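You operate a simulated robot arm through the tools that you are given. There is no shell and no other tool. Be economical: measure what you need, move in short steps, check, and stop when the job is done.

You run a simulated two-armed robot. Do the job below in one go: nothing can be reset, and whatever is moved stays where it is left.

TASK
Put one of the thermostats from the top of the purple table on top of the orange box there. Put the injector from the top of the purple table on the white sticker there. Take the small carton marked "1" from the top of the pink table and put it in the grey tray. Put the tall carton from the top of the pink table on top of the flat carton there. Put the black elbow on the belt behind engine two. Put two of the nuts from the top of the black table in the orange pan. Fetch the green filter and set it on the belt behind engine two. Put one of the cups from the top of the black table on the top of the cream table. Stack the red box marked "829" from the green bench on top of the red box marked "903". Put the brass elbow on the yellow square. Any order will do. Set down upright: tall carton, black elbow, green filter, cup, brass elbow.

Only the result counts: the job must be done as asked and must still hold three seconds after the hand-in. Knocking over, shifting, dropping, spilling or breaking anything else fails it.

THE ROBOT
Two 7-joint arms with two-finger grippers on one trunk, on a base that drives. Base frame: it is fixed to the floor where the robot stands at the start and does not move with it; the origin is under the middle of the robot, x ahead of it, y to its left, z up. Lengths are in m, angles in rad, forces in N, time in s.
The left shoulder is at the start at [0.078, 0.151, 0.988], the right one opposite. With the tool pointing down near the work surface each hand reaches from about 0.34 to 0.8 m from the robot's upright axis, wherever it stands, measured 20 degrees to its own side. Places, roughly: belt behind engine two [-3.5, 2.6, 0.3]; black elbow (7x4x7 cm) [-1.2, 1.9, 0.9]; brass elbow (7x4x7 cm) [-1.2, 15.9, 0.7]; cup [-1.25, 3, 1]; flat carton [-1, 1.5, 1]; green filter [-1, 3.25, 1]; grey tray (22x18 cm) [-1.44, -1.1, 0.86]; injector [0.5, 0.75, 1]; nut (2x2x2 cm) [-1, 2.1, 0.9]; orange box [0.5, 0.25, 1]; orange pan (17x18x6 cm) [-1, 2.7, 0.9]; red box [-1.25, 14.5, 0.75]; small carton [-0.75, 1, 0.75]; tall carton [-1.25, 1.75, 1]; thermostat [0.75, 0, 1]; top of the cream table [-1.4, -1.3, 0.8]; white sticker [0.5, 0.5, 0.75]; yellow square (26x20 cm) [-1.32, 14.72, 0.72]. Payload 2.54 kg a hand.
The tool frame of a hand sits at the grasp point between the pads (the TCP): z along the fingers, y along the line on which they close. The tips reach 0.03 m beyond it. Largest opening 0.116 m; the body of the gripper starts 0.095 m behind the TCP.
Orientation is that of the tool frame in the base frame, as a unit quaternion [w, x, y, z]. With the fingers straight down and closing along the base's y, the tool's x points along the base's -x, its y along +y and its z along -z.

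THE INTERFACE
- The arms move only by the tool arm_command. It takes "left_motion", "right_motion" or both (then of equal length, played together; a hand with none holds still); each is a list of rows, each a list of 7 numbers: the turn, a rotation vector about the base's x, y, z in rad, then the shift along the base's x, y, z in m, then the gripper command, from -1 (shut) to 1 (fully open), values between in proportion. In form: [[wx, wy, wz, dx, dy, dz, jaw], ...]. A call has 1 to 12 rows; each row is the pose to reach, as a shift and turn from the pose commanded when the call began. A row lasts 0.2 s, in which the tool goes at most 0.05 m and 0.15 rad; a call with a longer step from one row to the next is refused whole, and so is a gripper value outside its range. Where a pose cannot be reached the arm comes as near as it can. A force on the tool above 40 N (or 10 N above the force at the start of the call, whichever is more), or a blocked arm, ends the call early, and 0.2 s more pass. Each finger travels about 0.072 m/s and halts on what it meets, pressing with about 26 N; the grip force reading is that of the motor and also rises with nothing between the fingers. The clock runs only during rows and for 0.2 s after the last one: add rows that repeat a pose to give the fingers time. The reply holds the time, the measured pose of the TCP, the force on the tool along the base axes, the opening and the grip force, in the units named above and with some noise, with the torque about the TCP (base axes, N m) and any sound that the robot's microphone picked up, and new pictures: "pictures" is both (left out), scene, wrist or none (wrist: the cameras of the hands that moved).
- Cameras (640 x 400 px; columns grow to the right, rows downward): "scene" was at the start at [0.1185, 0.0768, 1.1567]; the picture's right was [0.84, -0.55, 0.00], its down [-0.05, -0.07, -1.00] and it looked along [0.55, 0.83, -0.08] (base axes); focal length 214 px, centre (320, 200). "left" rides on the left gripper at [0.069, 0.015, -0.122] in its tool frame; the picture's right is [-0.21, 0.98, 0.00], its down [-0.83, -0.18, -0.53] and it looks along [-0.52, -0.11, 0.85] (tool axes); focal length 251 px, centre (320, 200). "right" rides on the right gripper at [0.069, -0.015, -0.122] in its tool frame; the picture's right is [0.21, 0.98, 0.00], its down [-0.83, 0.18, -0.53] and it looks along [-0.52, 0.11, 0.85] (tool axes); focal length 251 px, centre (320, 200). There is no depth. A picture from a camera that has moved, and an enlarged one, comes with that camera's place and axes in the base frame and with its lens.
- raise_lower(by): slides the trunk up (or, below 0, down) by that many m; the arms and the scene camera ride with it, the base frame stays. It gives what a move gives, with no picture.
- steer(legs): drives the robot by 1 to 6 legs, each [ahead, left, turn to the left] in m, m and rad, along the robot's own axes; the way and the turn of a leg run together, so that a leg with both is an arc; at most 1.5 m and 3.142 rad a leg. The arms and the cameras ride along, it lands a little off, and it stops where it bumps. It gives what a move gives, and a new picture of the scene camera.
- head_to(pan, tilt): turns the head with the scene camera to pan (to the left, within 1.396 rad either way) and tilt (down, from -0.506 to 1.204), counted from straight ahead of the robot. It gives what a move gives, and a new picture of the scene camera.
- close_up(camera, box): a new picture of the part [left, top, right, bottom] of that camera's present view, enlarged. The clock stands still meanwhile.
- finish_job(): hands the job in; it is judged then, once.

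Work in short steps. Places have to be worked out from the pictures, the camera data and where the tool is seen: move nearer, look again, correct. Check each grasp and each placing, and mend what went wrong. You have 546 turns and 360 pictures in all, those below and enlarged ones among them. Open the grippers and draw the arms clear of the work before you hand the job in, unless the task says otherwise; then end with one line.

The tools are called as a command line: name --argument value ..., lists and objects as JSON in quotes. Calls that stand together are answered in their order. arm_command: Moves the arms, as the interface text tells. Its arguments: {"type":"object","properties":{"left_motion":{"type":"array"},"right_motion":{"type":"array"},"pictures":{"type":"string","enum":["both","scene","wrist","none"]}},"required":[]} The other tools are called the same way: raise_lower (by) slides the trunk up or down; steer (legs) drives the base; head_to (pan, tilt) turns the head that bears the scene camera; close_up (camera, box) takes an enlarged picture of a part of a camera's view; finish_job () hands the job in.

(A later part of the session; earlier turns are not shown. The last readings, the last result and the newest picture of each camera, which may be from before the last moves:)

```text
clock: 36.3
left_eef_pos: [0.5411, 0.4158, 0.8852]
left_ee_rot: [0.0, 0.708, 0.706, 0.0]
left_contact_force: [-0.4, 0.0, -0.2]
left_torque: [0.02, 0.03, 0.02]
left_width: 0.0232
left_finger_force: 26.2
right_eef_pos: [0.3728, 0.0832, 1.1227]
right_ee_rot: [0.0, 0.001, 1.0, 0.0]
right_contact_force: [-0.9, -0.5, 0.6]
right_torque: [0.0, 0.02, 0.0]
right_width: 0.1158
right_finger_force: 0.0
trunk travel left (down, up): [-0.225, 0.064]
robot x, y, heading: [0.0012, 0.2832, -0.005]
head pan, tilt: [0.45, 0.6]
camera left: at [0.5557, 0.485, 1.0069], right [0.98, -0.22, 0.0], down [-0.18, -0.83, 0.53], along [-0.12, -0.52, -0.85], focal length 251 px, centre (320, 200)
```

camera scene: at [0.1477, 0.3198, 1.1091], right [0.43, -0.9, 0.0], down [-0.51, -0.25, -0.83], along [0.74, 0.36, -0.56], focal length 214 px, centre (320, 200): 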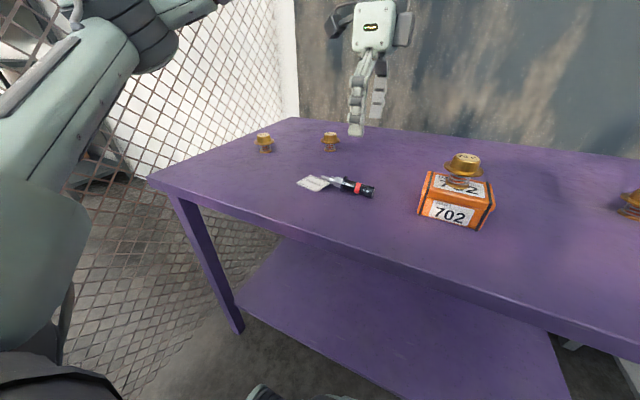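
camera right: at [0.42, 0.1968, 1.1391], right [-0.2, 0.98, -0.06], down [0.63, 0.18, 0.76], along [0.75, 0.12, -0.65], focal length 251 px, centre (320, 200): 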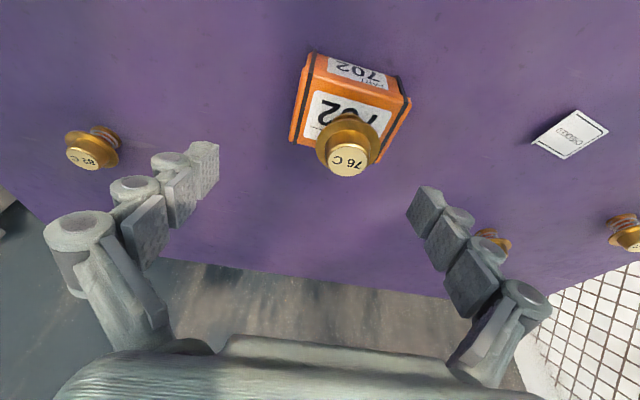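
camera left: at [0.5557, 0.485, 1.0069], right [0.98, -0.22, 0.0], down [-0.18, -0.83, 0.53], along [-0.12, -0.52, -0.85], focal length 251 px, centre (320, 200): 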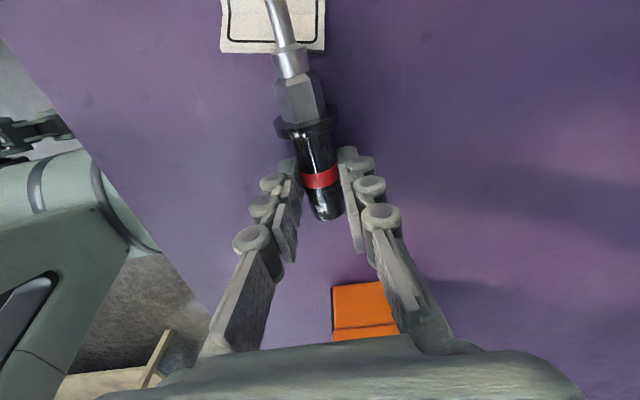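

Gripped (0.0232). I lift 3 cm, shift +0.079 in y and +0.003 in x, and lower it again.

arm_command --left_motion '[[0, 0, 0, 0, 0, 0.03, -1], [0, 0, 0, 0.003, 0.04, 0.03, -1], [0, 0, 0, 0.003, 0.079, 0.03, -1], [0, 0, 0, 0.003, 0.079, 0.03, -1], [0, 0, 0, 0.003, 0.079, 0.01, -1], [0, 0, 0, 0.003, 0.079, 0.002, -1], [0, 0, 0, 0.003, 0.079, 0.0, -1], [0, 0, 0, 0.003, 0.079, 0.0, -1]]' --pictures "both"

```text
clock: 38.1
left_eef_pos: [0.5444, 0.4941, 0.8861]
left_ee_rot: [0.001, 0.708, 0.706, 0.001]
left_contact_force: [-0.2, 0.9, 13.3]
left_torque: [0.42, 0.01, -0.03]
left_width: 0.0236
left_finger_force: 26.1
right_eef_pos: [0.3719, 0.0835, 1.1217]
right_ee_rot: [0.001, 0.0, 1.0, 0.0]
right_contact_force: [-0.1, -0.2, 0.4]
right_torque: [-0.03, 0.0, -0.01]
right_width: 0.116
right_finger_force: 0.1
trunk travel left (down, up): [-0.225, 0.064]
robot x, y, heading: [0.001, 0.2865, -0.001]
head pan, tilt: [0.45, 0.6]
camera scene: at [0.1469, 0.3194, 1.1094], right [0.43, -0.9, 0.0], down [-0.51, -0.25, -0.83], along [0.74, 0.36, -0.56], focal length 214 px, centre (320, 200)
camera left: at [0.5581, 0.564, 1.0081], right [0.98, -0.22, 0.0], down [-0.18, -0.83, 0.53], along [-0.11, -0.52, -0.85], focal length 251 px, centre (320, 200)
```

scene: 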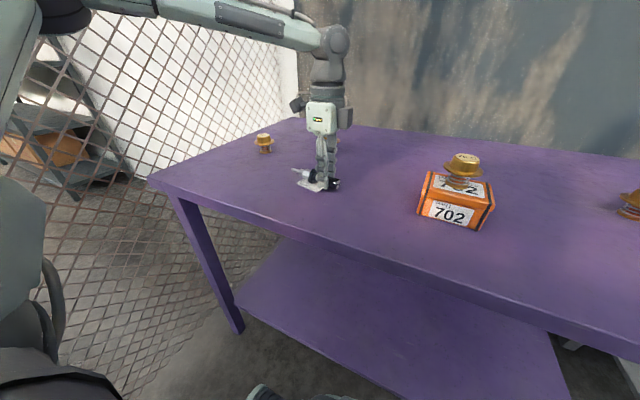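
left: 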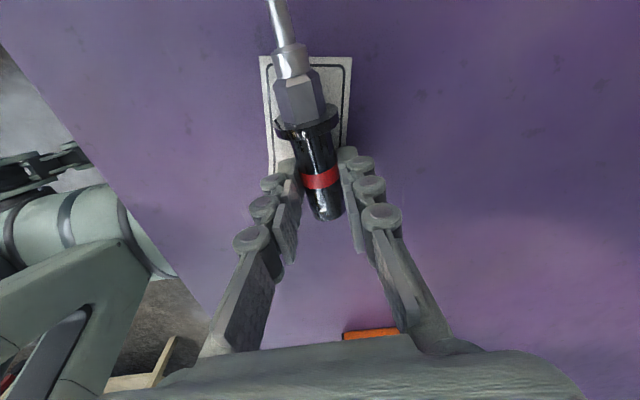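

The body now lies over the sticker. I open gently, rise and look.

arm_command --left_motion '[[0, 0, 0, 0, 0, 0, -0.4], [0, 0, 0, 0, 0, 0, -0.1], [0, 0, 0, 0, 0, 0, 0.4], [0, 0, 0, 0, 0, 0, 0.4], [0, 0, 0, 0, 0, 0.04, 0.4], [0, 0, 0, 0, 0, 0.08, 1], [0, 0, 0, -0.02, -0.03, 0.11, 1]]' --pictures "both"

```text
clock: 39.7
left_eef_pos: [0.5226, 0.4645, 0.9953]
left_ee_rot: [0.001, 0.707, 0.707, 0.001]
left_contact_force: [0.3, -0.1, -0.3]
left_torque: [0.02, -0.04, -0.04]
left_width: 0.116
left_finger_force: 0.0
right_eef_pos: [0.3715, 0.0821, 1.1234]
right_ee_rot: [0.0, 0.001, 1.0, 0.001]
right_contact_force: [0.1, -0.3, 0.2]
right_torque: [-0.03, -0.02, -0.01]
right_width: 0.116
right_finger_force: 0.1
trunk travel left (down, up): [-0.225, 0.064]
robot x, y, heading: [-0.0061, 0.2796, -0.004]
head pan, tilt: [0.45, 0.6]
camera scene: at [0.1473, 0.3192, 1.1092], right [0.43, -0.9, 0.0], down [-0.51, -0.24, -0.83], along [0.74, 0.36, -0.56], focal length 214 px, centre (320, 200)
camera left: at [0.5384, 0.5338, 1.1174], right [0.98, -0.22, 0.0], down [-0.18, -0.83, 0.53], along [-0.11, -0.52, -0.85], focal length 251 px, centre (320, 200)
```

scene: 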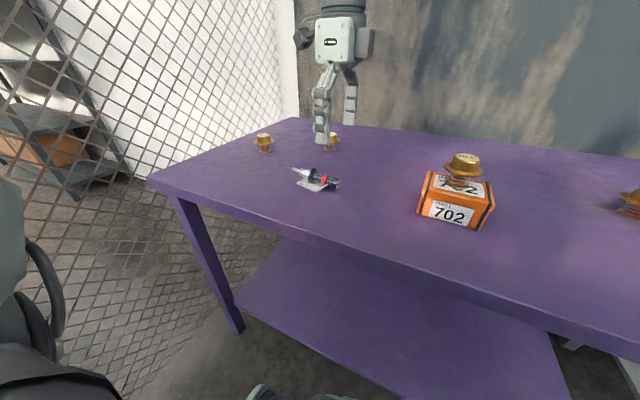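
left: 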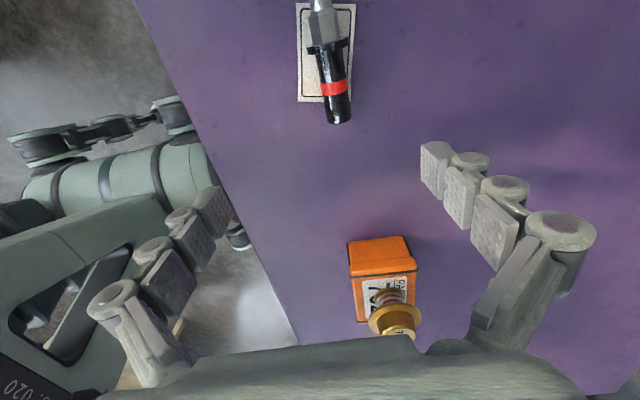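

The injector lies with its body on the sticker. I bring the left hand back to its travel pose.

arm_command --left_motion '[[0, 0, 0.05, 0, 0.01, 0.04, 1], [0, 0, 0.2, -0.01, 0.03, 0.08, 1], [0, 0, 0.35, -0.03, 0.05, 0.11, 1], [0, 0, 0.5, -0.06, 0.07, 0.11, 1], [0, 0, 0.65, -0.09, 0.09, 0.11, 1], [0, 0, 0.8, -0.12, 0.11, 0.11, 1], [0, 0, 0.95, -0.15, 0.13, 0.11, 1], [0, 0, 1.1, -0.18, 0.15, 0.11, 1], [0, 0, 1.25, -0.2, 0.17, 0.11, 1], [0, 0, 1.4, -0.22, 0.19, 0.11, 1], [0, 0, 1.5, -0.23, 0.2, 0.11, 1], [0, 0, 1.571, -0.24, 0.205, 0.11, 1]]' --pictures "none"

steer --legs '[[-0.5, -0.3, 0]]'

head_to --pan 1.35 --tilt 0.3

```text
clock: 42.3
left_eef_pos: [0.2832, 0.6704, 1.1047]
left_ee_rot: [0.0, -0.002, 1.0, 0.0]
left_contact_force: [0.4, -0.6, 0.3]
left_torque: [-0.02, 0.02, -0.03]
left_width: 0.1158
left_finger_force: 0.0
right_eef_pos: [0.3709, 0.084, 1.1236]
right_ee_rot: [0.0, 0.0, 1.0, 0.0]
right_contact_force: [0.8, -0.5, 0.1]
right_torque: [0.03, 0.01, -0.02]
right_width: 0.1158
right_finger_force: 0.1
trunk travel left (down, up): [-0.225, 0.064]
robot x, y, heading: [0.0006, 0.2828, 0.002]
head pan, tilt: [0.45, 0.6]
```

```text
clock: 45.8
left_eef_pos: [-0.2214, 0.3681, 1.104]
left_ee_rot: [-0.001, -0.002, 1.0, 0.0]
left_contact_force: [-1.4, -0.1, 0.6]
left_torque: [0.0, -0.02, 0.0]
left_width: 0.1158
left_finger_force: 0.0
right_eef_pos: [-0.1312, -0.2178, 1.123]
right_ee_rot: [0.0, -0.001, 1.0, 0.0]
right_contact_force: [-0.3, 0.3, 0.3]
right_torque: [0.02, 0.05, 0.06]
right_width: 0.1161
right_finger_force: 0.1
trunk travel left (down, up): [-0.225, 0.064]
robot x, y, heading: [-0.5023, -0.0224, 0.006]
head pan, tilt: [0.45, 0.6]
camera scene: at [-0.3548, 0.0179, 1.1091], right [0.44, -0.9, 0.0], down [-0.51, -0.25, -0.83], along [0.74, 0.36, -0.56], focal length 214 px, centre (320, 200)
```

scene: 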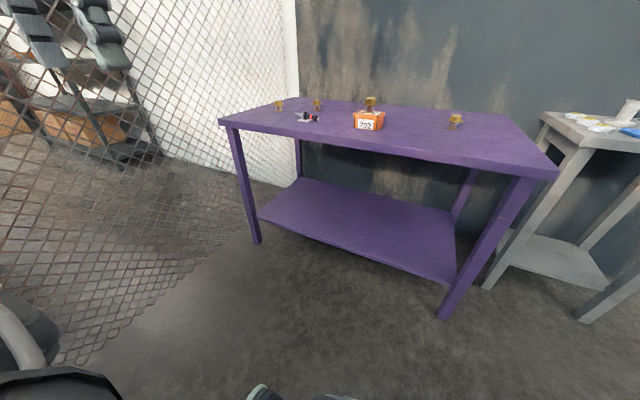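

```text
clock: 47.0
left_eef_pos: [-0.2218, 0.3674, 1.1043]
left_ee_rot: [0.0, -0.001, 1.0, 0.0]
left_contact_force: [-0.7, -0.1, -0.4]
left_torque: [0.02, 0.01, -0.02]
left_width: 0.1159
left_finger_force: 0.0
right_eef_pos: [-0.1301, -0.2169, 1.1225]
right_ee_rot: [0.0, -0.002, 1.0, 0.001]
right_contact_force: [0.1, 0.0, 1.1]
right_torque: [-0.01, 0.0, -0.01]
right_width: 0.1159
right_finger_force: 0.0
trunk travel left (down, up): [-0.225, 0.064]
robot x, y, heading: [-0.5021, -0.0193, 0.006]
head pan, tilt: [1.349, 0.3]
camera scene: at [-0.4138, 0.0705, 1.1365], right [0.98, -0.22, 0.0], down [-0.06, -0.29, -0.96], along [0.21, 0.93, -0.3], focal length 214 px, centre (320, 200)
```

scene: 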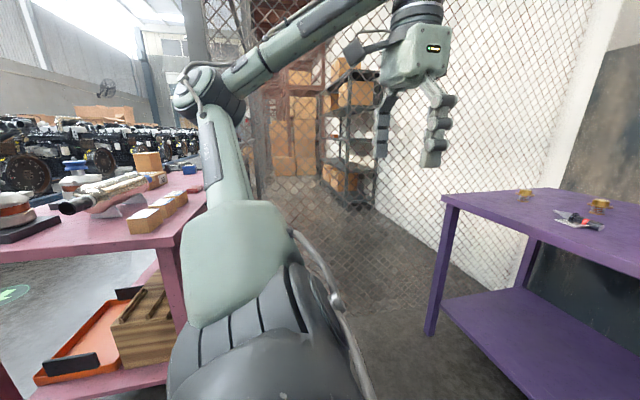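

I turn the robot left by 90° in this open spot to face the pink table, head centred.

steer --legs '[[0, 0, 1.571]]'

head_to --pan 0.3 --tilt 0.3

```text
clock: 51.3
left_eef_pos: [-0.8906, 0.2621, 1.1042]
left_ee_rot: [0.0, -0.706, 0.708, 0.0]
left_contact_force: [-0.1, -0.1, -0.2]
left_torque: [0.0, -0.03, 0.01]
left_width: 0.1156
left_finger_force: 0.1
right_eef_pos: [-0.3036, 0.3516, 1.1235]
right_ee_rot: [0.0, -0.707, 0.707, 0.0]
right_contact_force: [0.2, 0.1, -0.1]
right_torque: [0.02, -0.04, -0.03]
right_width: 0.1156
right_finger_force: 0.1
trunk travel left (down, up): [-0.225, 0.064]
robot x, y, heading: [-0.5007, -0.0189, 1.566]
head pan, tilt: [1.349, 0.3]
camera scene: at [-0.5931, 0.0677, 1.1366], right [0.22, 0.98, 0.0], down [0.29, -0.07, -0.96], along [-0.93, 0.21, -0.3], focal length 214 px, centre (320, 200)
```

scene: 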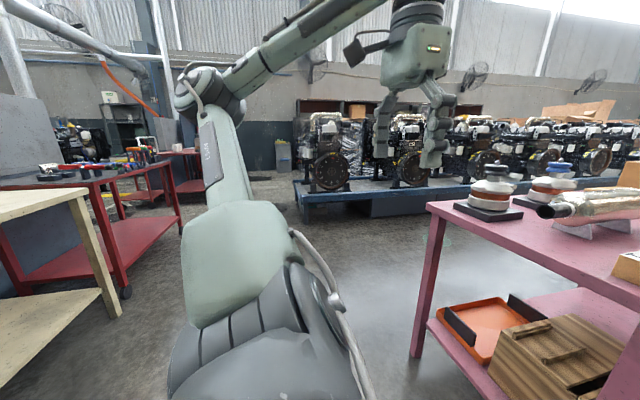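

```text
clock: 52.6
left_eef_pos: [-0.8899, 0.2614, 1.1041]
left_ee_rot: [0.0, -0.706, 0.708, -0.001]
left_contact_force: [-1.0, 0.3, -0.3]
left_torque: [-0.03, 0.01, -0.04]
left_width: 0.1162
left_finger_force: 0.1
right_eef_pos: [-0.3044, 0.3512, 1.1225]
right_ee_rot: [0.0, -0.707, 0.707, 0.0]
right_contact_force: [0.3, 0.4, 0.2]
right_torque: [0.01, -0.05, -0.04]
right_width: 0.1162
right_finger_force: 0.0
trunk travel left (down, up): [-0.225, 0.064]
robot x, y, heading: [-0.5035, -0.0211, 1.569]
head pan, tilt: [0.3, 0.3]
camera scene: at [-0.5296, 0.1363, 1.1366], right [0.96, 0.3, 0.0], down [0.09, -0.28, -0.96], along [-0.28, 0.91, -0.3], focal length 214 px, centre (320, 200)
```

scene: 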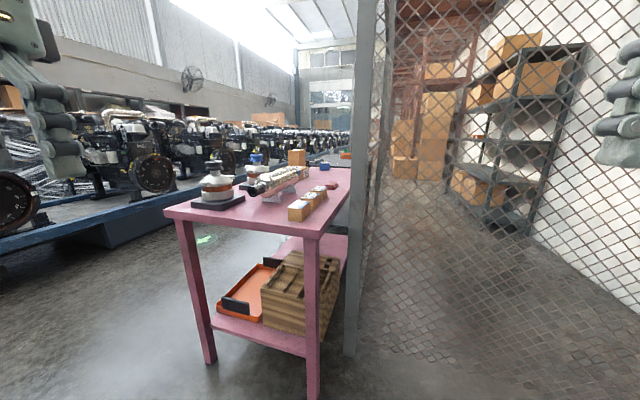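

The pink table is narrow-end on: x −1.35…−0.72, near edge y≈0.72, the fence on its east side. I zoom on its top to identify cartons.

close_up --camera "scene" --box '[160, 130, 380, 260]'

```text
2.91 times, centred on (270, 195) of scene
camera zoom: at [-0.5296, 0.1363, 1.1366], right [0.96, 0.3, 0.0], down [0.09, -0.28, -0.96], along [-0.28, 0.91, -0.3], focal length 624 px, centre (466, 214)
```

zoom: 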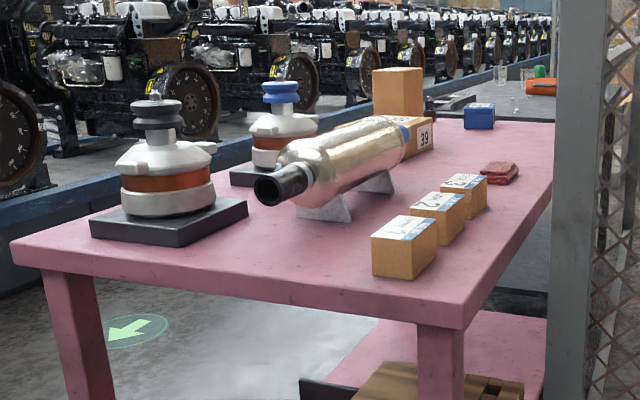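

Three small cartons stand near the right edge around (−0.83, 0.86…1.08). I drive up to the table's south end.

steer --legs '[[0.28, 0.38, 0]]'

head_to --pan -0.05 --tilt 0.5

```text
clock: 56.8
left_eef_pos: [-1.2673, 0.5391, 1.1045]
left_ee_rot: [0.001, 0.708, -0.706, 0.0]
left_contact_force: [0.1, 1.0, -0.6]
left_torque: [-0.02, -0.02, 0.0]
left_width: 0.116
left_finger_force: 0.0
right_eef_pos: [-0.681, 0.6303, 1.124]
right_ee_rot: [0.001, 0.707, -0.707, 0.0]
right_contact_force: [0.7, 0.0, -0.3]
right_torque: [0.01, 0.01, 0.02]
right_width: 0.1159
right_finger_force: 0.0
trunk travel left (down, up): [-0.225, 0.064]
robot x, y, heading: [-0.8747, 0.2563, 1.572]
head pan, tilt: [0.3, 0.3]
camera scene: at [-0.9064, 0.4153, 1.1365], right [0.95, 0.3, 0.0], down [0.09, -0.28, -0.96], along [-0.28, 0.91, -0.3], focal length 214 px, centre (320, 200)
```

scene: 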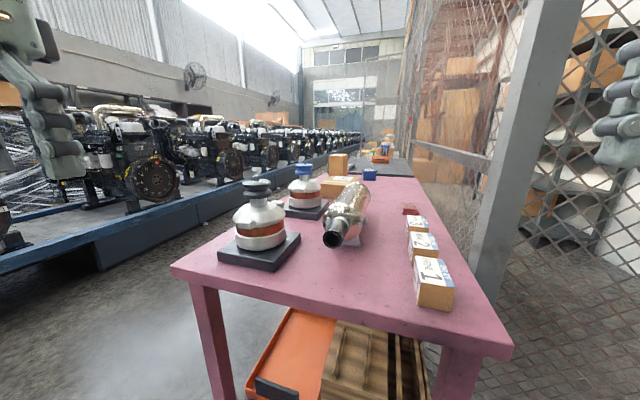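

```text
clock: 57.6
left_eef_pos: [-1.2676, 0.5407, 1.104]
left_ee_rot: [0.0, 0.708, -0.706, 0.0]
left_contact_force: [0.2, 0.3, -0.3]
left_torque: [0.01, 0.01, -0.03]
left_width: 0.1158
left_finger_force: 0.0
right_eef_pos: [-0.6808, 0.6305, 1.1226]
right_ee_rot: [0.0, 0.708, -0.707, 0.0]
right_contact_force: [0.3, 0.4, -0.2]
right_torque: [0.01, -0.01, 0.0]
right_width: 0.1158
right_finger_force: 0.0
trunk travel left (down, up): [-0.225, 0.064]
robot x, y, heading: [-0.8773, 0.2587, 1.57]
head pan, tilt: [-0.051, 0.499]
camera scene: at [-0.8742, 0.417, 1.1182], right [1.0, -0.05, 0.0], down [-0.02, -0.48, -0.88], along [0.04, 0.88, -0.48], focal length 214 px, centre (320, 200)
```

scene: 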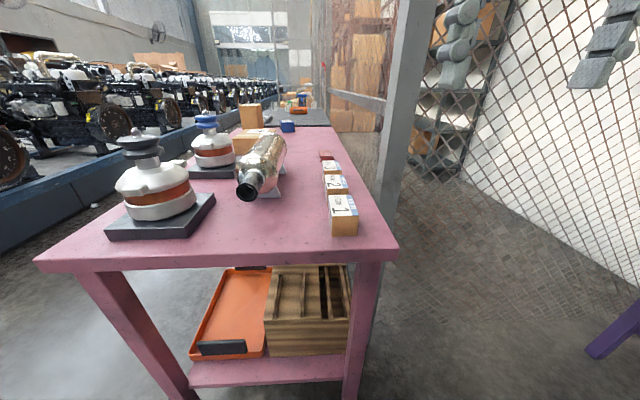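

Carton "1" is the nearest, top centre at about (−0.81, 0.80, 0.897). I bring the right hand above it.

arm_command --right_motion '[[0, 0, 0, -0.026, 0.034, -0.01, 1], [0, 0, 0, -0.052, 0.068, -0.02, 1], [0, 0, 0, -0.078, 0.102, -0.03, 1], [0, 0, 0, -0.104, 0.136, -0.05, 1], [0, 0, 0, -0.129, 0.16, -0.08, 1], [0, 0, 0, -0.129, 0.16, -0.11, 1]]' --pictures "wrist"

```text
clock: 59.0
left_eef_pos: [-1.2666, 0.541, 1.105]
left_ee_rot: [0.0, 0.708, -0.707, 0.0]
left_contact_force: [-0.1, -0.1, 0.6]
left_torque: [-0.01, 0.01, -0.01]
left_width: 0.116
left_finger_force: 0.1
right_eef_pos: [-0.8101, 0.7915, 1.0143]
right_ee_rot: [0.0, -0.707, 0.707, -0.001]
right_contact_force: [0.6, 0.1, 0.3]
right_torque: [0.0, 0.03, 0.0]
right_width: 0.1161
right_finger_force: 0.0
trunk travel left (down, up): [-0.225, 0.064]
robot x, y, heading: [-0.8814, 0.2581, 1.575]
head pan, tilt: [-0.051, 0.499]
camera right: at [-0.7943, 0.7218, 1.135], right [-0.98, -0.22, 0.0], down [-0.18, 0.83, 0.53], along [-0.12, 0.52, -0.85], focal length 251 px, centre (320, 200)
```

right: 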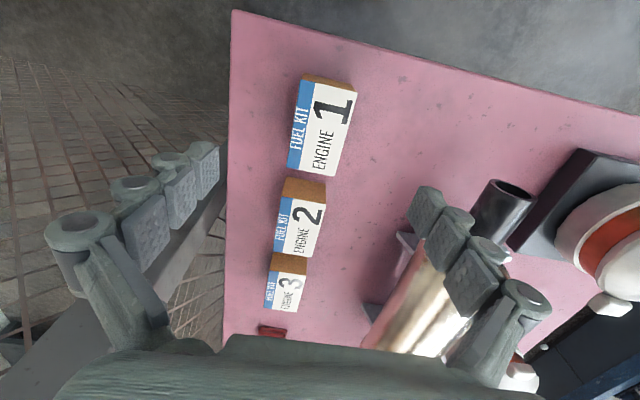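

Carton 1's top centre is at (−0.811, 0.789), aligned with the hand. I descend to z 0.887 and close.

arm_command --right_motion '[[0, 0, 0, -0.001, -0.002, -0.045, 1], [0, 0, 0, -0.001, -0.002, -0.09, 1], [0, 0, 0, -0.001, -0.002, -0.127, 1], [0, 0, 0, -0.001, -0.002, -0.127, -1], [0, 0, 0, -0.001, -0.002, -0.127, -1], [0, 0, 0, -0.001, -0.002, -0.127, -1], [0, 0, 0, -0.001, -0.002, -0.127, -1], [0, 0, 0, -0.001, -0.002, -0.127, -1], [0, 0, 0, -0.001, -0.002, -0.08, -1], [0, 0, 0, -0.001, -0.002, -0.03, -1]]' --pictures "wrist"

```text
clock: 61.2
left_eef_pos: [-1.2679, 0.5391, 1.1046]
left_ee_rot: [0.0, 0.708, -0.706, 0.0]
left_contact_force: [-0.6, -0.6, 0.0]
left_torque: [0.02, 0.01, 0.01]
left_width: 0.1157
left_finger_force: 0.0
right_eef_pos: [-0.8102, 0.7901, 0.9841]
right_ee_rot: [0.0, 0.707, -0.707, 0.0]
right_contact_force: [0.3, -0.3, -2.1]
right_torque: [-0.02, 0.02, 0.0]
right_width: 0.0513
right_finger_force: 26.2
trunk travel left (down, up): [-0.225, 0.064]
robot x, y, heading: [-0.8847, 0.2611, 1.574]
head pan, tilt: [-0.051, 0.499]
camera right: at [-0.7956, 0.7196, 1.1053], right [-0.98, -0.22, 0.0], down [-0.18, 0.83, 0.53], along [-0.12, 0.52, -0.85], focal length 251 px, centre (320, 200)
```

right: 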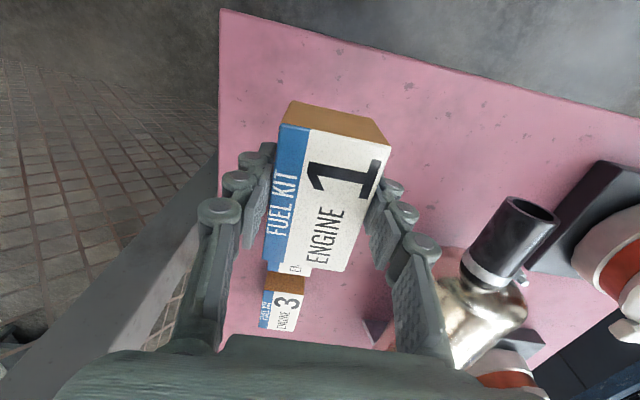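

Carton 1 is held (0.0513). I raise and draw it back over the near edge.

arm_command --right_motion '[[0, 0, 0, 0, 0, 0.05, -1], [0, 0, 0, 0, -0.01, 0.1, -1], [0, 0, 0, 0, -0.05, 0.13, -1], [0, 0, 0, 0, -0.1, 0.14, -1], [0, 0, 0, 0, -0.15, 0.14, -1], [0, 0, 0, 0.03, -0.18, 0.14, -1]]' --pictures "none"

steer --legs '[[-0.45, 0, 0], [0, 0, 1.571]]'

head_to --pan 0.8 --tilt 0.35

```text
refused: row 2 steps farther than a row can; nothing moved
```

```text
clock: 67.8
left_eef_pos: [-1.1603, -0.5793, 1.1048]
left_ee_rot: [0.0, 1.0, 0.001, 0.0]
left_contact_force: [-0.5, 0.8, -0.5]
left_torque: [-0.03, 0.02, -0.01]
left_width: 0.1161
left_finger_force: 0.1
right_eef_pos: [-1.4088, -0.1216, 0.9824]
right_ee_rot: [0.001, 1.0, 0.001, 0.0]
right_contact_force: [0.5, 1.0, -1.5]
right_torque: [-0.01, 0.01, 0.01]
right_width: 0.0514
right_finger_force: 25.9
trunk travel left (down, up): [-0.225, 0.064]
robot x, y, heading: [-0.8812, -0.1902, -3.14]
head pan, tilt: [-0.051, 0.499]
camera scene: at [-1.0366, -0.1853, 1.1181], right [0.05, 1.0, 0.0], down [0.48, -0.02, -0.88], along [-0.88, 0.04, -0.48], focal length 214 px, centre (320, 200)
```

scene: 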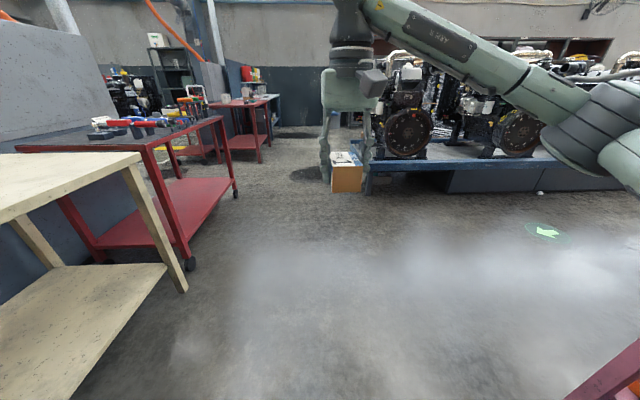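

```text
clock: 69.0
left_eef_pos: [-1.1599, -0.5792, 1.1047]
left_ee_rot: [0.0, 1.0, 0.002, 0.0]
left_contact_force: [0.2, 0.3, 1.0]
left_torque: [0.0, -0.04, 0.01]
left_width: 0.116
left_finger_force: 0.0
right_eef_pos: [-1.4089, -0.1216, 0.9823]
right_ee_rot: [0.0, 1.0, 0.001, 0.0]
right_contact_force: [0.3, -0.1, -0.9]
right_torque: [-0.03, -0.02, -0.01]
right_width: 0.0512
right_finger_force: 25.5
trunk travel left (down, up): [-0.225, 0.064]
robot x, y, heading: [-0.8805, -0.1884, -3.143]
head pan, tilt: [0.799, 0.351]
camera scene: at [-1.0106, -0.2565, 1.1318], right [-0.72, 0.7, 0.0], down [0.24, 0.25, -0.94], along [-0.65, -0.67, -0.34], focal length 214 px, centre (320, 200)
```

scene: 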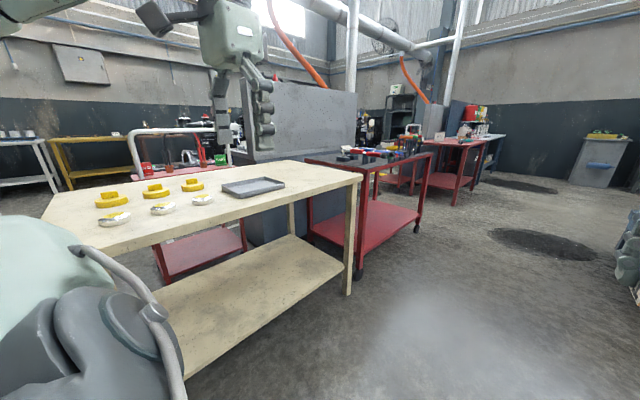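

The arm row was refused before the drive, but the base backed out cleanly with the carton still held. Now I raise and retract the right hand properly; the tray appears near (−1.44, −1.13) on the cream table whose near edge is y≈−0.9.

arm_command --right_motion '[[0, 0, 0, 0.02, 0, 0.04, -1], [0, 0, 0, 0.05, 0, 0.07, -1], [0, 0, 0, 0.08, 0.01, 0.1, -1], [0, 0, 0, 0.12, 0.02, 0.12, -1], [0, 0, 0, 0.16, 0.03, 0.14, -1], [0, 0, 0, 0.2, 0.04, 0.14, -1]]' --pictures "none"

```text
clock: 70.4
left_eef_pos: [-1.1592, -0.5779, 1.1045]
left_ee_rot: [0.001, 1.0, 0.001, 0.001]
left_contact_force: [-0.1, -0.5, -0.3]
left_torque: [-0.02, 0.03, -0.01]
left_width: 0.1159
left_finger_force: 0.0
right_eef_pos: [-1.2092, -0.0816, 1.1237]
right_ee_rot: [0.0, 1.0, -0.001, 0.0]
right_contact_force: [0.6, 1.6, -1.8]
right_torque: [0.04, 0.02, -0.02]
right_width: 0.0512
right_finger_force: 26.3
trunk travel left (down, up): [-0.225, 0.064]
robot x, y, heading: [-0.8766, -0.1875, -3.138]
head pan, tilt: [0.799, 0.351]
```

Retracted. I turn left 90° to face −y, then slide right and ahead to the tray.

steer --legs '[[0, 0, 1.571], [0, -0.52, 0], [0.26, 0, 0]]'

head_to --pan -0.1 --tilt 0.55

```text
clock: 81.3
left_eef_pos: [-0.995, -0.7383, 1.1043]
left_ee_rot: [0.0, 0.702, 0.712, 0.0]
left_contact_force: [-0.4, 0.4, -0.3]
left_torque: [0.01, -0.01, -0.01]
left_width: 0.1161
left_finger_force: 0.1
right_eef_pos: [-1.4917, -0.7951, 1.122]
right_ee_rot: [0.0, 0.702, 0.713, 0.0]
right_contact_force: [-0.5, -1.3, -2.0]
right_torque: [-0.01, 0.0, 0.03]
right_width: 0.0514
right_finger_force: 26.4
trunk travel left (down, up): [-0.225, 0.064]
robot x, y, heading: [-1.3888, -0.4608, -1.556]
head pan, tilt: [0.799, 0.351]
camera scene: at [-1.3194, -0.5937, 1.1317], right [-0.69, -0.73, 0.0], down [-0.25, 0.24, -0.94], along [0.68, -0.64, -0.34], focal length 214 px, centre (320, 200)
```

scene: 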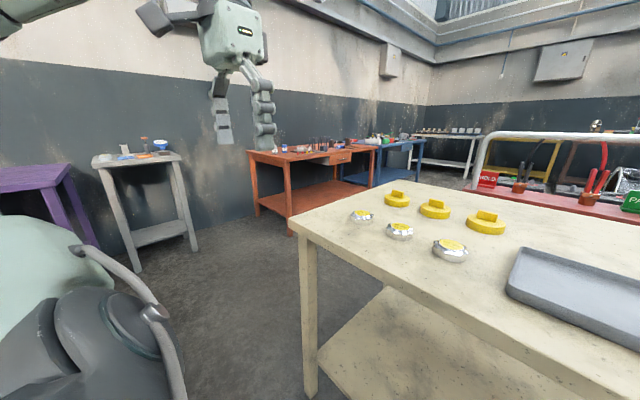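

```text
clock: 82.5
left_eef_pos: [-0.9948, -0.7369, 1.1036]
left_ee_rot: [0.001, 0.701, 0.713, 0.0]
left_contact_force: [-0.1, 0.3, 0.2]
left_torque: [0.0, -0.02, 0.0]
left_width: 0.116
left_finger_force: 0.1
right_eef_pos: [-1.4909, -0.7962, 1.1233]
right_ee_rot: [0.0, 0.702, 0.713, 0.0]
right_contact_force: [0.6, 0.3, -2.6]
right_torque: [0.0, 0.02, 0.0]
right_width: 0.0512
right_finger_force: 26.1
trunk travel left (down, up): [-0.225, 0.064]
robot x, y, heading: [-1.3883, -0.4598, -1.557]
head pan, tilt: [-0.099, 0.55]
camera scene: at [-1.3946, -0.6188, 1.1136], right [-1.0, 0.08, 0.0], down [0.04, 0.52, -0.85], along [-0.07, -0.85, -0.52], focal length 214 px, centre (320, 200)
```

scene: 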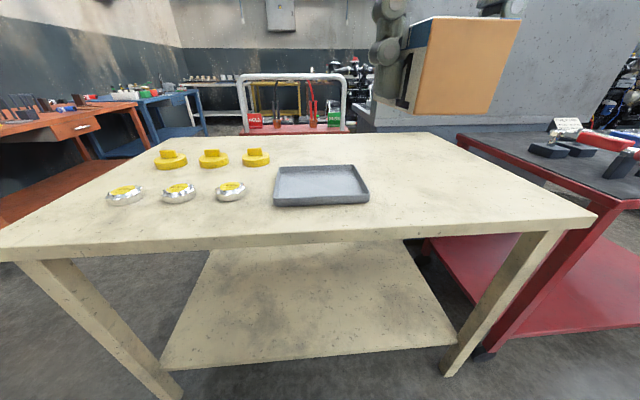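

Tray centre computes to (−1.435, −1.114). I carry the carton over it.

arm_command --right_motion '[[0, 0, 0, 0.008, -0.045, 0, -1], [0, 0, 0, 0.016, -0.09, 0, -1], [0, 0, 0, 0.024, -0.135, 0, -1], [0, 0, 0, 0.032, -0.18, -0.01, -1], [0, 0, 0, 0.04, -0.225, -0.02, -1], [0, 0, 0, 0.048, -0.265, -0.04, -1], [0, 0, 0, 0.054, -0.3, -0.07, -1], [0, 0, 0, 0.054, -0.316, -0.11, -1], [0, 0, 0, 0.054, -0.316, -0.15, -1]]' --pictures "both"

```text
clock: 84.5
left_eef_pos: [-0.9967, -0.738, 1.1055]
left_ee_rot: [0.0, 0.702, 0.713, 0.0]
left_contact_force: [0.4, 0.8, 0.0]
left_torque: [-0.01, 0.03, -0.04]
left_width: 0.1161
left_finger_force: 0.1
right_eef_pos: [-1.4383, -1.1114, 0.9722]
right_ee_rot: [0.0, 0.702, 0.712, 0.0]
right_contact_force: [-1.0, 0.3, -1.9]
right_torque: [-0.01, 0.01, 0.03]
right_width: 0.0513
right_finger_force: 25.1
trunk travel left (down, up): [-0.225, 0.064]
robot x, y, heading: [-1.386, -0.461, -1.557]
head pan, tilt: [-0.099, 0.55]
camera scene: at [-1.3948, -0.6192, 1.1135], right [-1.0, 0.08, 0.0], down [0.04, 0.52, -0.85], along [-0.07, -0.85, -0.52], focal length 214 px, centre (320, 200)
camera right: at [-1.4543, -1.0435, 1.0934], right [0.97, 0.23, 0.0], down [0.19, -0.82, 0.53], along [0.12, -0.52, -0.85], focal length 251 px, centre (320, 200)
```

scene: 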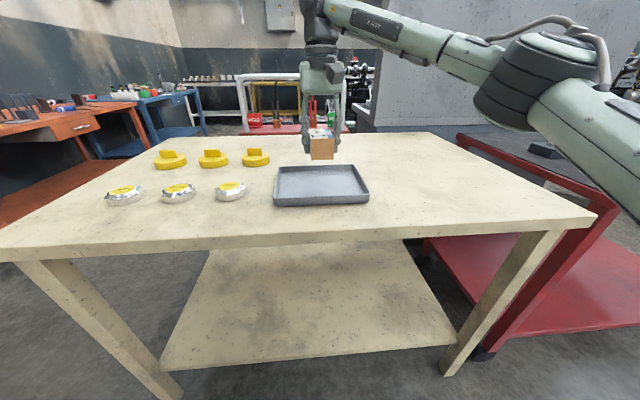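
right: 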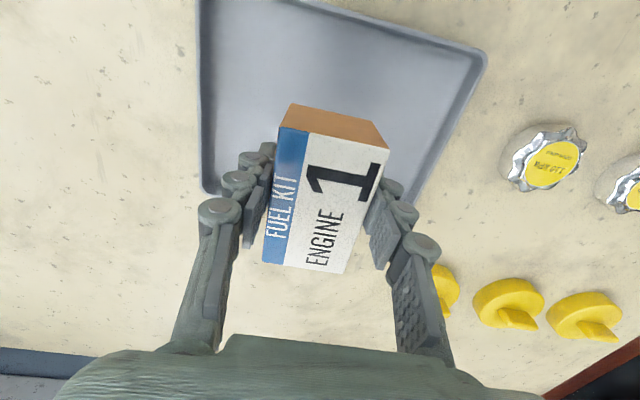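

Carton is above the tray. I lower step by step to contact.

arm_command --right_motion '[[0, 0, 0, 0, 0, -0.04, -1], [0, 0, 0, 0, 0, -0.06, -1], [0, 0, 0, 0, 0, -0.068, -1], [0, 0, 0, 0, 0, -0.074, -1], [0, 0, 0, 0, 0, -0.078, -1]]' --pictures "both"

```text
clock: 85.7
left_eef_pos: [-0.9958, -0.7373, 1.1053]
left_ee_rot: [0.0, 0.701, 0.713, 0.001]
left_contact_force: [0.3, -0.1, -0.3]
left_torque: [-0.05, -0.04, -0.02]
left_width: 0.116
left_finger_force: 0.0
right_eef_pos: [-1.4374, -1.1121, 0.8951]
right_ee_rot: [0.0, 0.702, 0.713, 0.0]
right_contact_force: [-0.3, -0.6, -2.4]
right_torque: [0.03, 0.02, 0.01]
right_width: 0.0513
right_finger_force: 25.9
trunk travel left (down, up): [-0.225, 0.064]
robot x, y, heading: [-1.3917, -0.4588, -1.559]
head pan, tilt: [-0.099, 0.55]
camera scene: at [-1.3947, -0.6189, 1.1136], right [-1.0, 0.08, 0.0], down [0.04, 0.52, -0.85], along [-0.07, -0.85, -0.52], focal length 214 px, centre (320, 200)
camera right: at [-1.4537, -1.0437, 1.0163], right [0.97, 0.23, 0.0], down [0.19, -0.82, 0.53], along [0.12, -0.52, -0.85], focal length 251 px, centre (320, 200)
```

scene: 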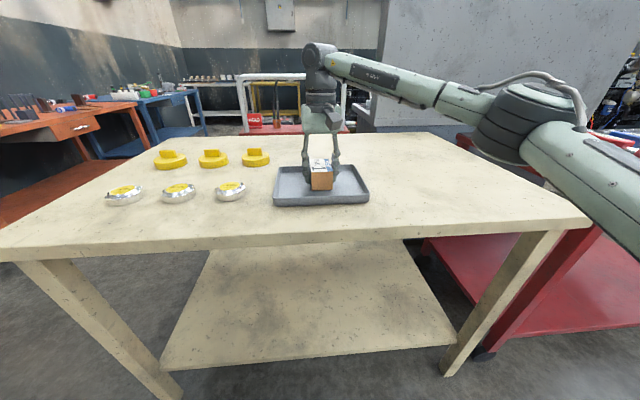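
right: 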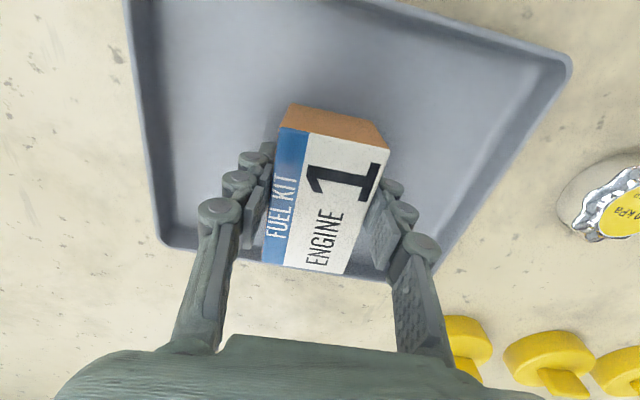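

No contact yet at z 0.895. Tray spans y −1.185…−1.025, so I shift +0.006 in y and lower a little further to contact.

arm_command --right_motion '[[0, 0, 0, 0, 0.006, 0, -1], [0, 0, 0, 0, 0.006, -0.003, -1], [0, 0, 0, 0, 0.006, -0.006, -1], [0, 0, 0, 0, 0.006, -0.009, -1]]' --pictures "none"

```text
clock: 86.7
left_eef_pos: [-0.9948, -0.7355, 1.1058]
left_ee_rot: [0.0, 0.701, 0.713, 0.0]
left_contact_force: [0.2, 0.1, 0.6]
left_torque: [0.02, 0.0, -0.04]
left_width: 0.1161
left_finger_force: 0.1
right_eef_pos: [-1.4374, -1.1053, 0.8911]
right_ee_rot: [0.004, 0.702, 0.712, -0.002]
right_contact_force: [-3.8, -4.1, 23.7]
right_torque: [-0.05, 0.15, 0.05]
right_width: 0.0514
right_finger_force: 26.0
trunk travel left (down, up): [-0.225, 0.064]
robot x, y, heading: [-1.3882, -0.4615, -1.555]
head pan, tilt: [-0.099, 0.55]
```

Firm contact (24 N). I open and rise.

arm_command --right_motion '[[0, 0, 0, 0, 0, 0.004, -0.1], [0, 0, 0, 0, 0, 0.004, 0.4], [0, 0, 0, 0, 0, 0.004, 0.4], [0, 0, 0, 0, 0, 0.05, 0.4], [0, 0, 0, 0, 0, 0.1, 0.6], [0, 0, 0, 0, 0, 0.15, 1], [0, 0, 0, 0, 0.04, 0.18, 1], [0, 0, 0, 0, 0.08, 0.2, 1]]' --pictures "both"

```text
clock: 88.5
left_eef_pos: [-0.9953, -0.7371, 1.1037]
left_ee_rot: [0.0, 0.702, 0.712, 0.001]
left_contact_force: [-0.9, 0.3, 0.0]
left_torque: [-0.01, 0.03, -0.02]
left_width: 0.116
left_finger_force: 0.0
right_eef_pos: [-1.4384, -1.0247, 1.0861]
right_ee_rot: [0.0, 0.701, 0.713, 0.001]
right_contact_force: [-1.5, 0.3, 0.5]
right_torque: [-0.02, -0.01, -0.01]
right_width: 0.1157
right_finger_force: 0.0
trunk travel left (down, up): [-0.225, 0.064]
robot x, y, heading: [-1.3919, -0.4649, -1.554]
head pan, tilt: [-0.099, 0.55]
camera scene: at [-1.3947, -0.6182, 1.1137], right [-1.0, 0.08, 0.0], down [0.04, 0.52, -0.85], along [-0.07, -0.85, -0.52], focal length 214 px, centre (320, 200)
camera right: at [-1.4537, -0.9567, 1.2085], right [0.97, 0.23, 0.0], down [0.19, -0.82, 0.53], along [0.12, -0.52, -0.85], focal length 251 px, centre (320, 200)
```

scene: 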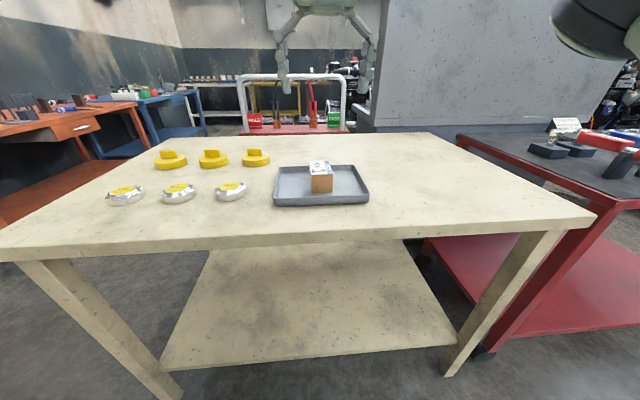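
right: 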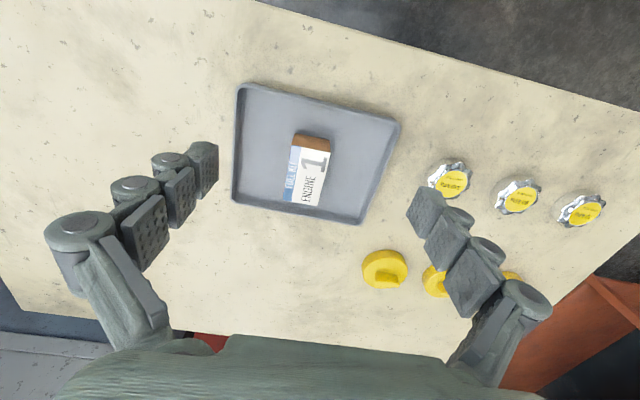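

The carton sits in the tray. I retract the right hand.

arm_command --right_motion '[[0, 0, 0, -0.01, 0.045, 0.01, 1], [0, 0, 0, -0.02, 0.09, 0.02, 1], [0, 0, 0, -0.03, 0.135, 0.03, 1], [0, 0, 0, -0.04, 0.18, 0.03, 1], [0, 0, 0, -0.05, 0.225, 0.03, 1]]' --pictures "none"

```text
clock: 89.7
left_eef_pos: [-0.9955, -0.7379, 1.1037]
left_ee_rot: [0.0, 0.702, 0.712, -0.001]
left_contact_force: [-0.7, 0.2, 0.5]
left_torque: [-0.01, 0.0, 0.01]
left_width: 0.1162
left_finger_force: 0.1
right_eef_pos: [-1.4878, -0.7988, 1.1144]
right_ee_rot: [0.0, 0.702, 0.712, 0.0]
right_contact_force: [-0.3, -0.1, -0.3]
right_torque: [0.0, -0.01, -0.01]
right_width: 0.1161
right_finger_force: 0.0
trunk travel left (down, up): [-0.225, 0.064]
robot x, y, heading: [-1.3898, -0.4593, -1.551]
head pan, tilt: [-0.099, 0.55]
```

I back off north, turn left to face +x, and back to x≈−1.85 to enter the aisle west of the pink table.

steer --legs '[[-0.4, 0, 0], [0, 0, 1.555], [-0.47, 0, 0]]'

head_to --pan 1.2 --tilt 0.35

```text
clock: 98.5
left_eef_pos: [-1.5821, 0.3256, 1.1053]
left_ee_rot: [0.0, -0.001, 1.0, 0.0]
left_contact_force: [-0.2, -0.4, 0.0]
left_torque: [0.03, -0.02, 0.03]
left_width: 0.1159
left_finger_force: 0.0
right_eef_pos: [-1.5254, -0.1673, 1.1158]
right_ee_rot: [0.0, 0.0, 1.0, 0.0]
right_contact_force: [0.2, 0.5, 0.4]
right_torque: [0.0, -0.01, -0.01]
right_width: 0.1159
right_finger_force: 0.1
trunk travel left (down, up): [-0.225, 0.064]
robot x, y, heading: [-1.8628, -0.0667, 0.001]
head pan, tilt: [-0.099, 0.55]
camera scene: at [-1.7055, -0.0726, 1.1137], right [-0.1, -1.0, 0.0], down [-0.52, 0.05, -0.85], along [0.85, -0.08, -0.52], focal length 214 px, centre (320, 200)
```

scene: 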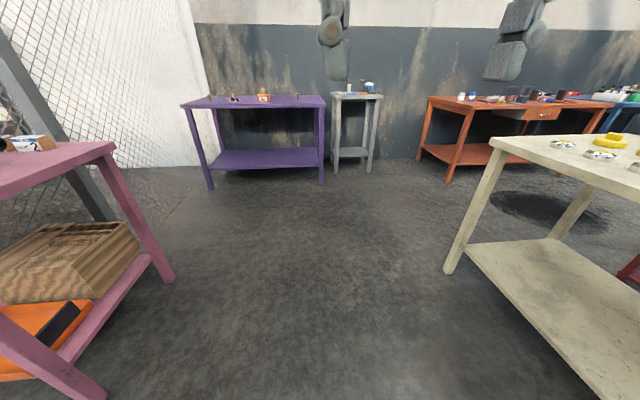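

```text
clock: 100.0
left_eef_pos: [-1.5815, 0.3244, 1.1051]
left_ee_rot: [-0.001, -0.001, 1.0, 0.0]
left_contact_force: [0.2, -0.4, -0.3]
left_torque: [-0.03, -0.02, 0.0]
left_width: 0.1159
left_finger_force: 0.0
right_eef_pos: [-1.5245, -0.167, 1.1145]
right_ee_rot: [0.0, -0.001, 1.0, 0.0]
right_contact_force: [0.8, -1.0, 0.0]
right_torque: [0.03, -0.01, -0.01]
right_width: 0.1158
right_finger_force: 0.2
trunk travel left (down, up): [-0.225, 0.064]
robot x, y, heading: [-1.8631, -0.069, 0.001]
head pan, tilt: [1.201, 0.351]
camera scene: at [-1.761, 0.0229, 1.1318], right [0.93, -0.36, 0.0], down [-0.12, -0.32, -0.94], along [0.34, 0.88, -0.34], focal length 214 px, centre (320, 200)
```

scene: 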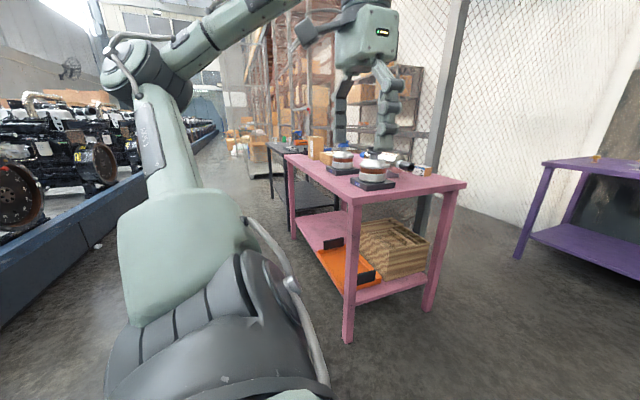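

The aisle is wide and the table's west edge is at x≈−1.36. I slide left to y≈1.4 alongside the table.

steer --legs '[[0, 1.45, 0]]'

head_to --pan 0.2 --tilt 0.45

```text
clock: 114.0
left_eef_pos: [-1.5892, 1.7675, 1.1042]
left_ee_rot: [0.0, -0.003, 1.0, -0.001]
left_contact_force: [0.2, -0.3, -0.7]
left_torque: [-0.03, -0.03, 0.01]
left_width: 0.1161
left_finger_force: 0.0
right_eef_pos: [-1.5315, 1.276, 1.1148]
right_ee_rot: [0.0, -0.004, 1.0, -0.001]
right_contact_force: [-0.7, 0.4, -0.3]
right_torque: [-0.02, -0.01, 0.01]
right_width: 0.1159
right_finger_force: 0.1
trunk travel left (down, up): [-0.225, 0.064]
robot x, y, heading: [-1.8705, 1.3774, 0.004]
head pan, tilt: [1.201, 0.351]
camera scene: at [-1.7682, 1.4645, 1.1318], right [0.93, -0.36, 0.0], down [-0.12, -0.32, -0.94], along [0.33, 0.88, -0.34], focal length 214 px, centre (320, 200)
```

scene: 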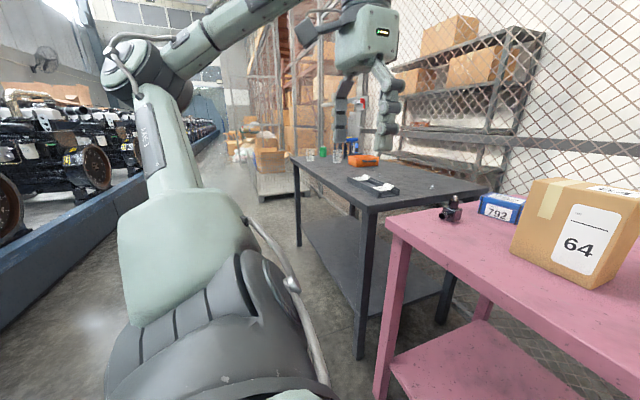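

```text
clock: 115.2
left_eef_pos: [-1.59, 1.7669, 1.1042]
left_ee_rot: [-0.001, -0.003, 1.0, 0.0]
left_contact_force: [-0.4, 0.4, -0.3]
left_torque: [0.0, -0.03, -0.03]
left_width: 0.116
left_finger_force: 0.0
right_eef_pos: [-1.5312, 1.2761, 1.115]
right_ee_rot: [-0.001, -0.003, 1.0, 0.0]
right_contact_force: [-1.4, -0.1, 0.1]
right_torque: [-0.01, -0.01, 0.0]
right_width: 0.1161
right_finger_force: 0.1
trunk travel left (down, up): [-0.225, 0.064]
robot x, y, heading: [-1.8698, 1.3731, 0.013]
head pan, tilt: [0.201, 0.45]
camera scene: at [-1.7114, 1.3964, 1.1226], right [0.21, -0.98, 0.0], down [-0.43, -0.09, -0.9], along [0.88, 0.19, -0.44], focal length 214 px, centre (320, 200)
```

scene: 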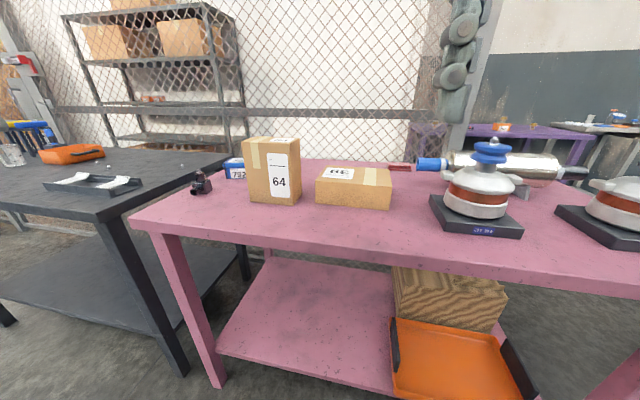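

The tall carton "64", the flat carton and the black elbow are all on this end of the pink table. I zoom in.

close_up --camera "scene" --box '[170, 120, 410, 260]'

close_up --camera "left" --box '[0, 0, 640, 400]'

close_up --camera "right" --box '[0, 0, 640, 400]'

```text
2.67 times, centred on (290, 190) of scene
camera zoom: at [-1.7114, 1.3964, 1.1226], right [0.21, -0.98, 0.0], down [-0.43, -0.09, -0.9], along [0.88, 0.19, -0.44], focal length 572 px, centre (400, 227)
```

zoom: 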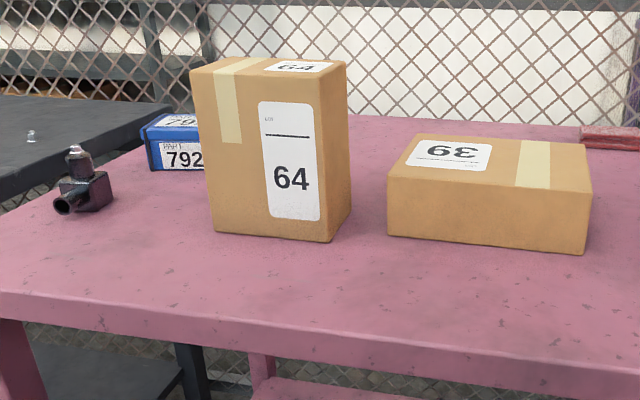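

```text
1.00 times, centred on (320, 200) of left (not enlarged: the box is as wide or as high as the picture)
camera zoom: at [-1.6587, 1.7826, 1.2265], right [0.21, 0.98, 0.0], down [0.83, -0.18, 0.53], along [0.52, -0.11, -0.85], focal length 251 px, centre (320, 200)
```

zoom: 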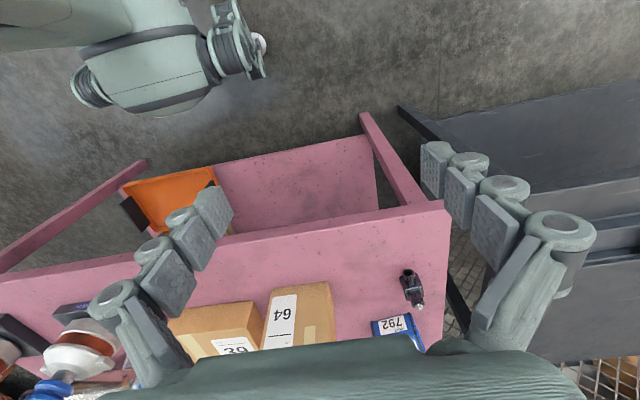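

```text
1.00 times, centred on (320, 200) of right (not enlarged: the box is as wide or as high as the picture)
camera zoom: at [-1.6001, 1.2591, 1.2364], right [-0.22, 0.98, 0.0], down [0.82, 0.19, 0.53], along [0.52, 0.12, -0.85], focal length 251 px, centre (320, 200)
```

zoom: 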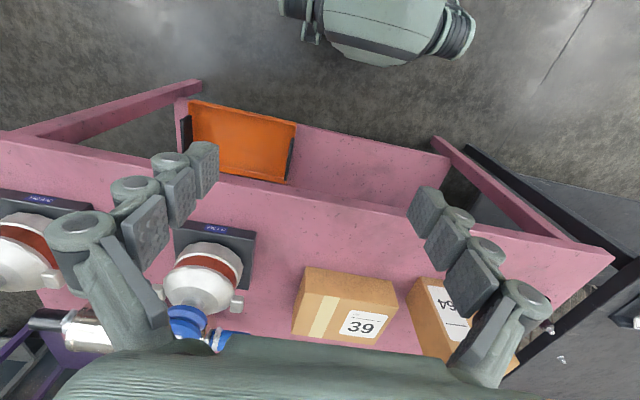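

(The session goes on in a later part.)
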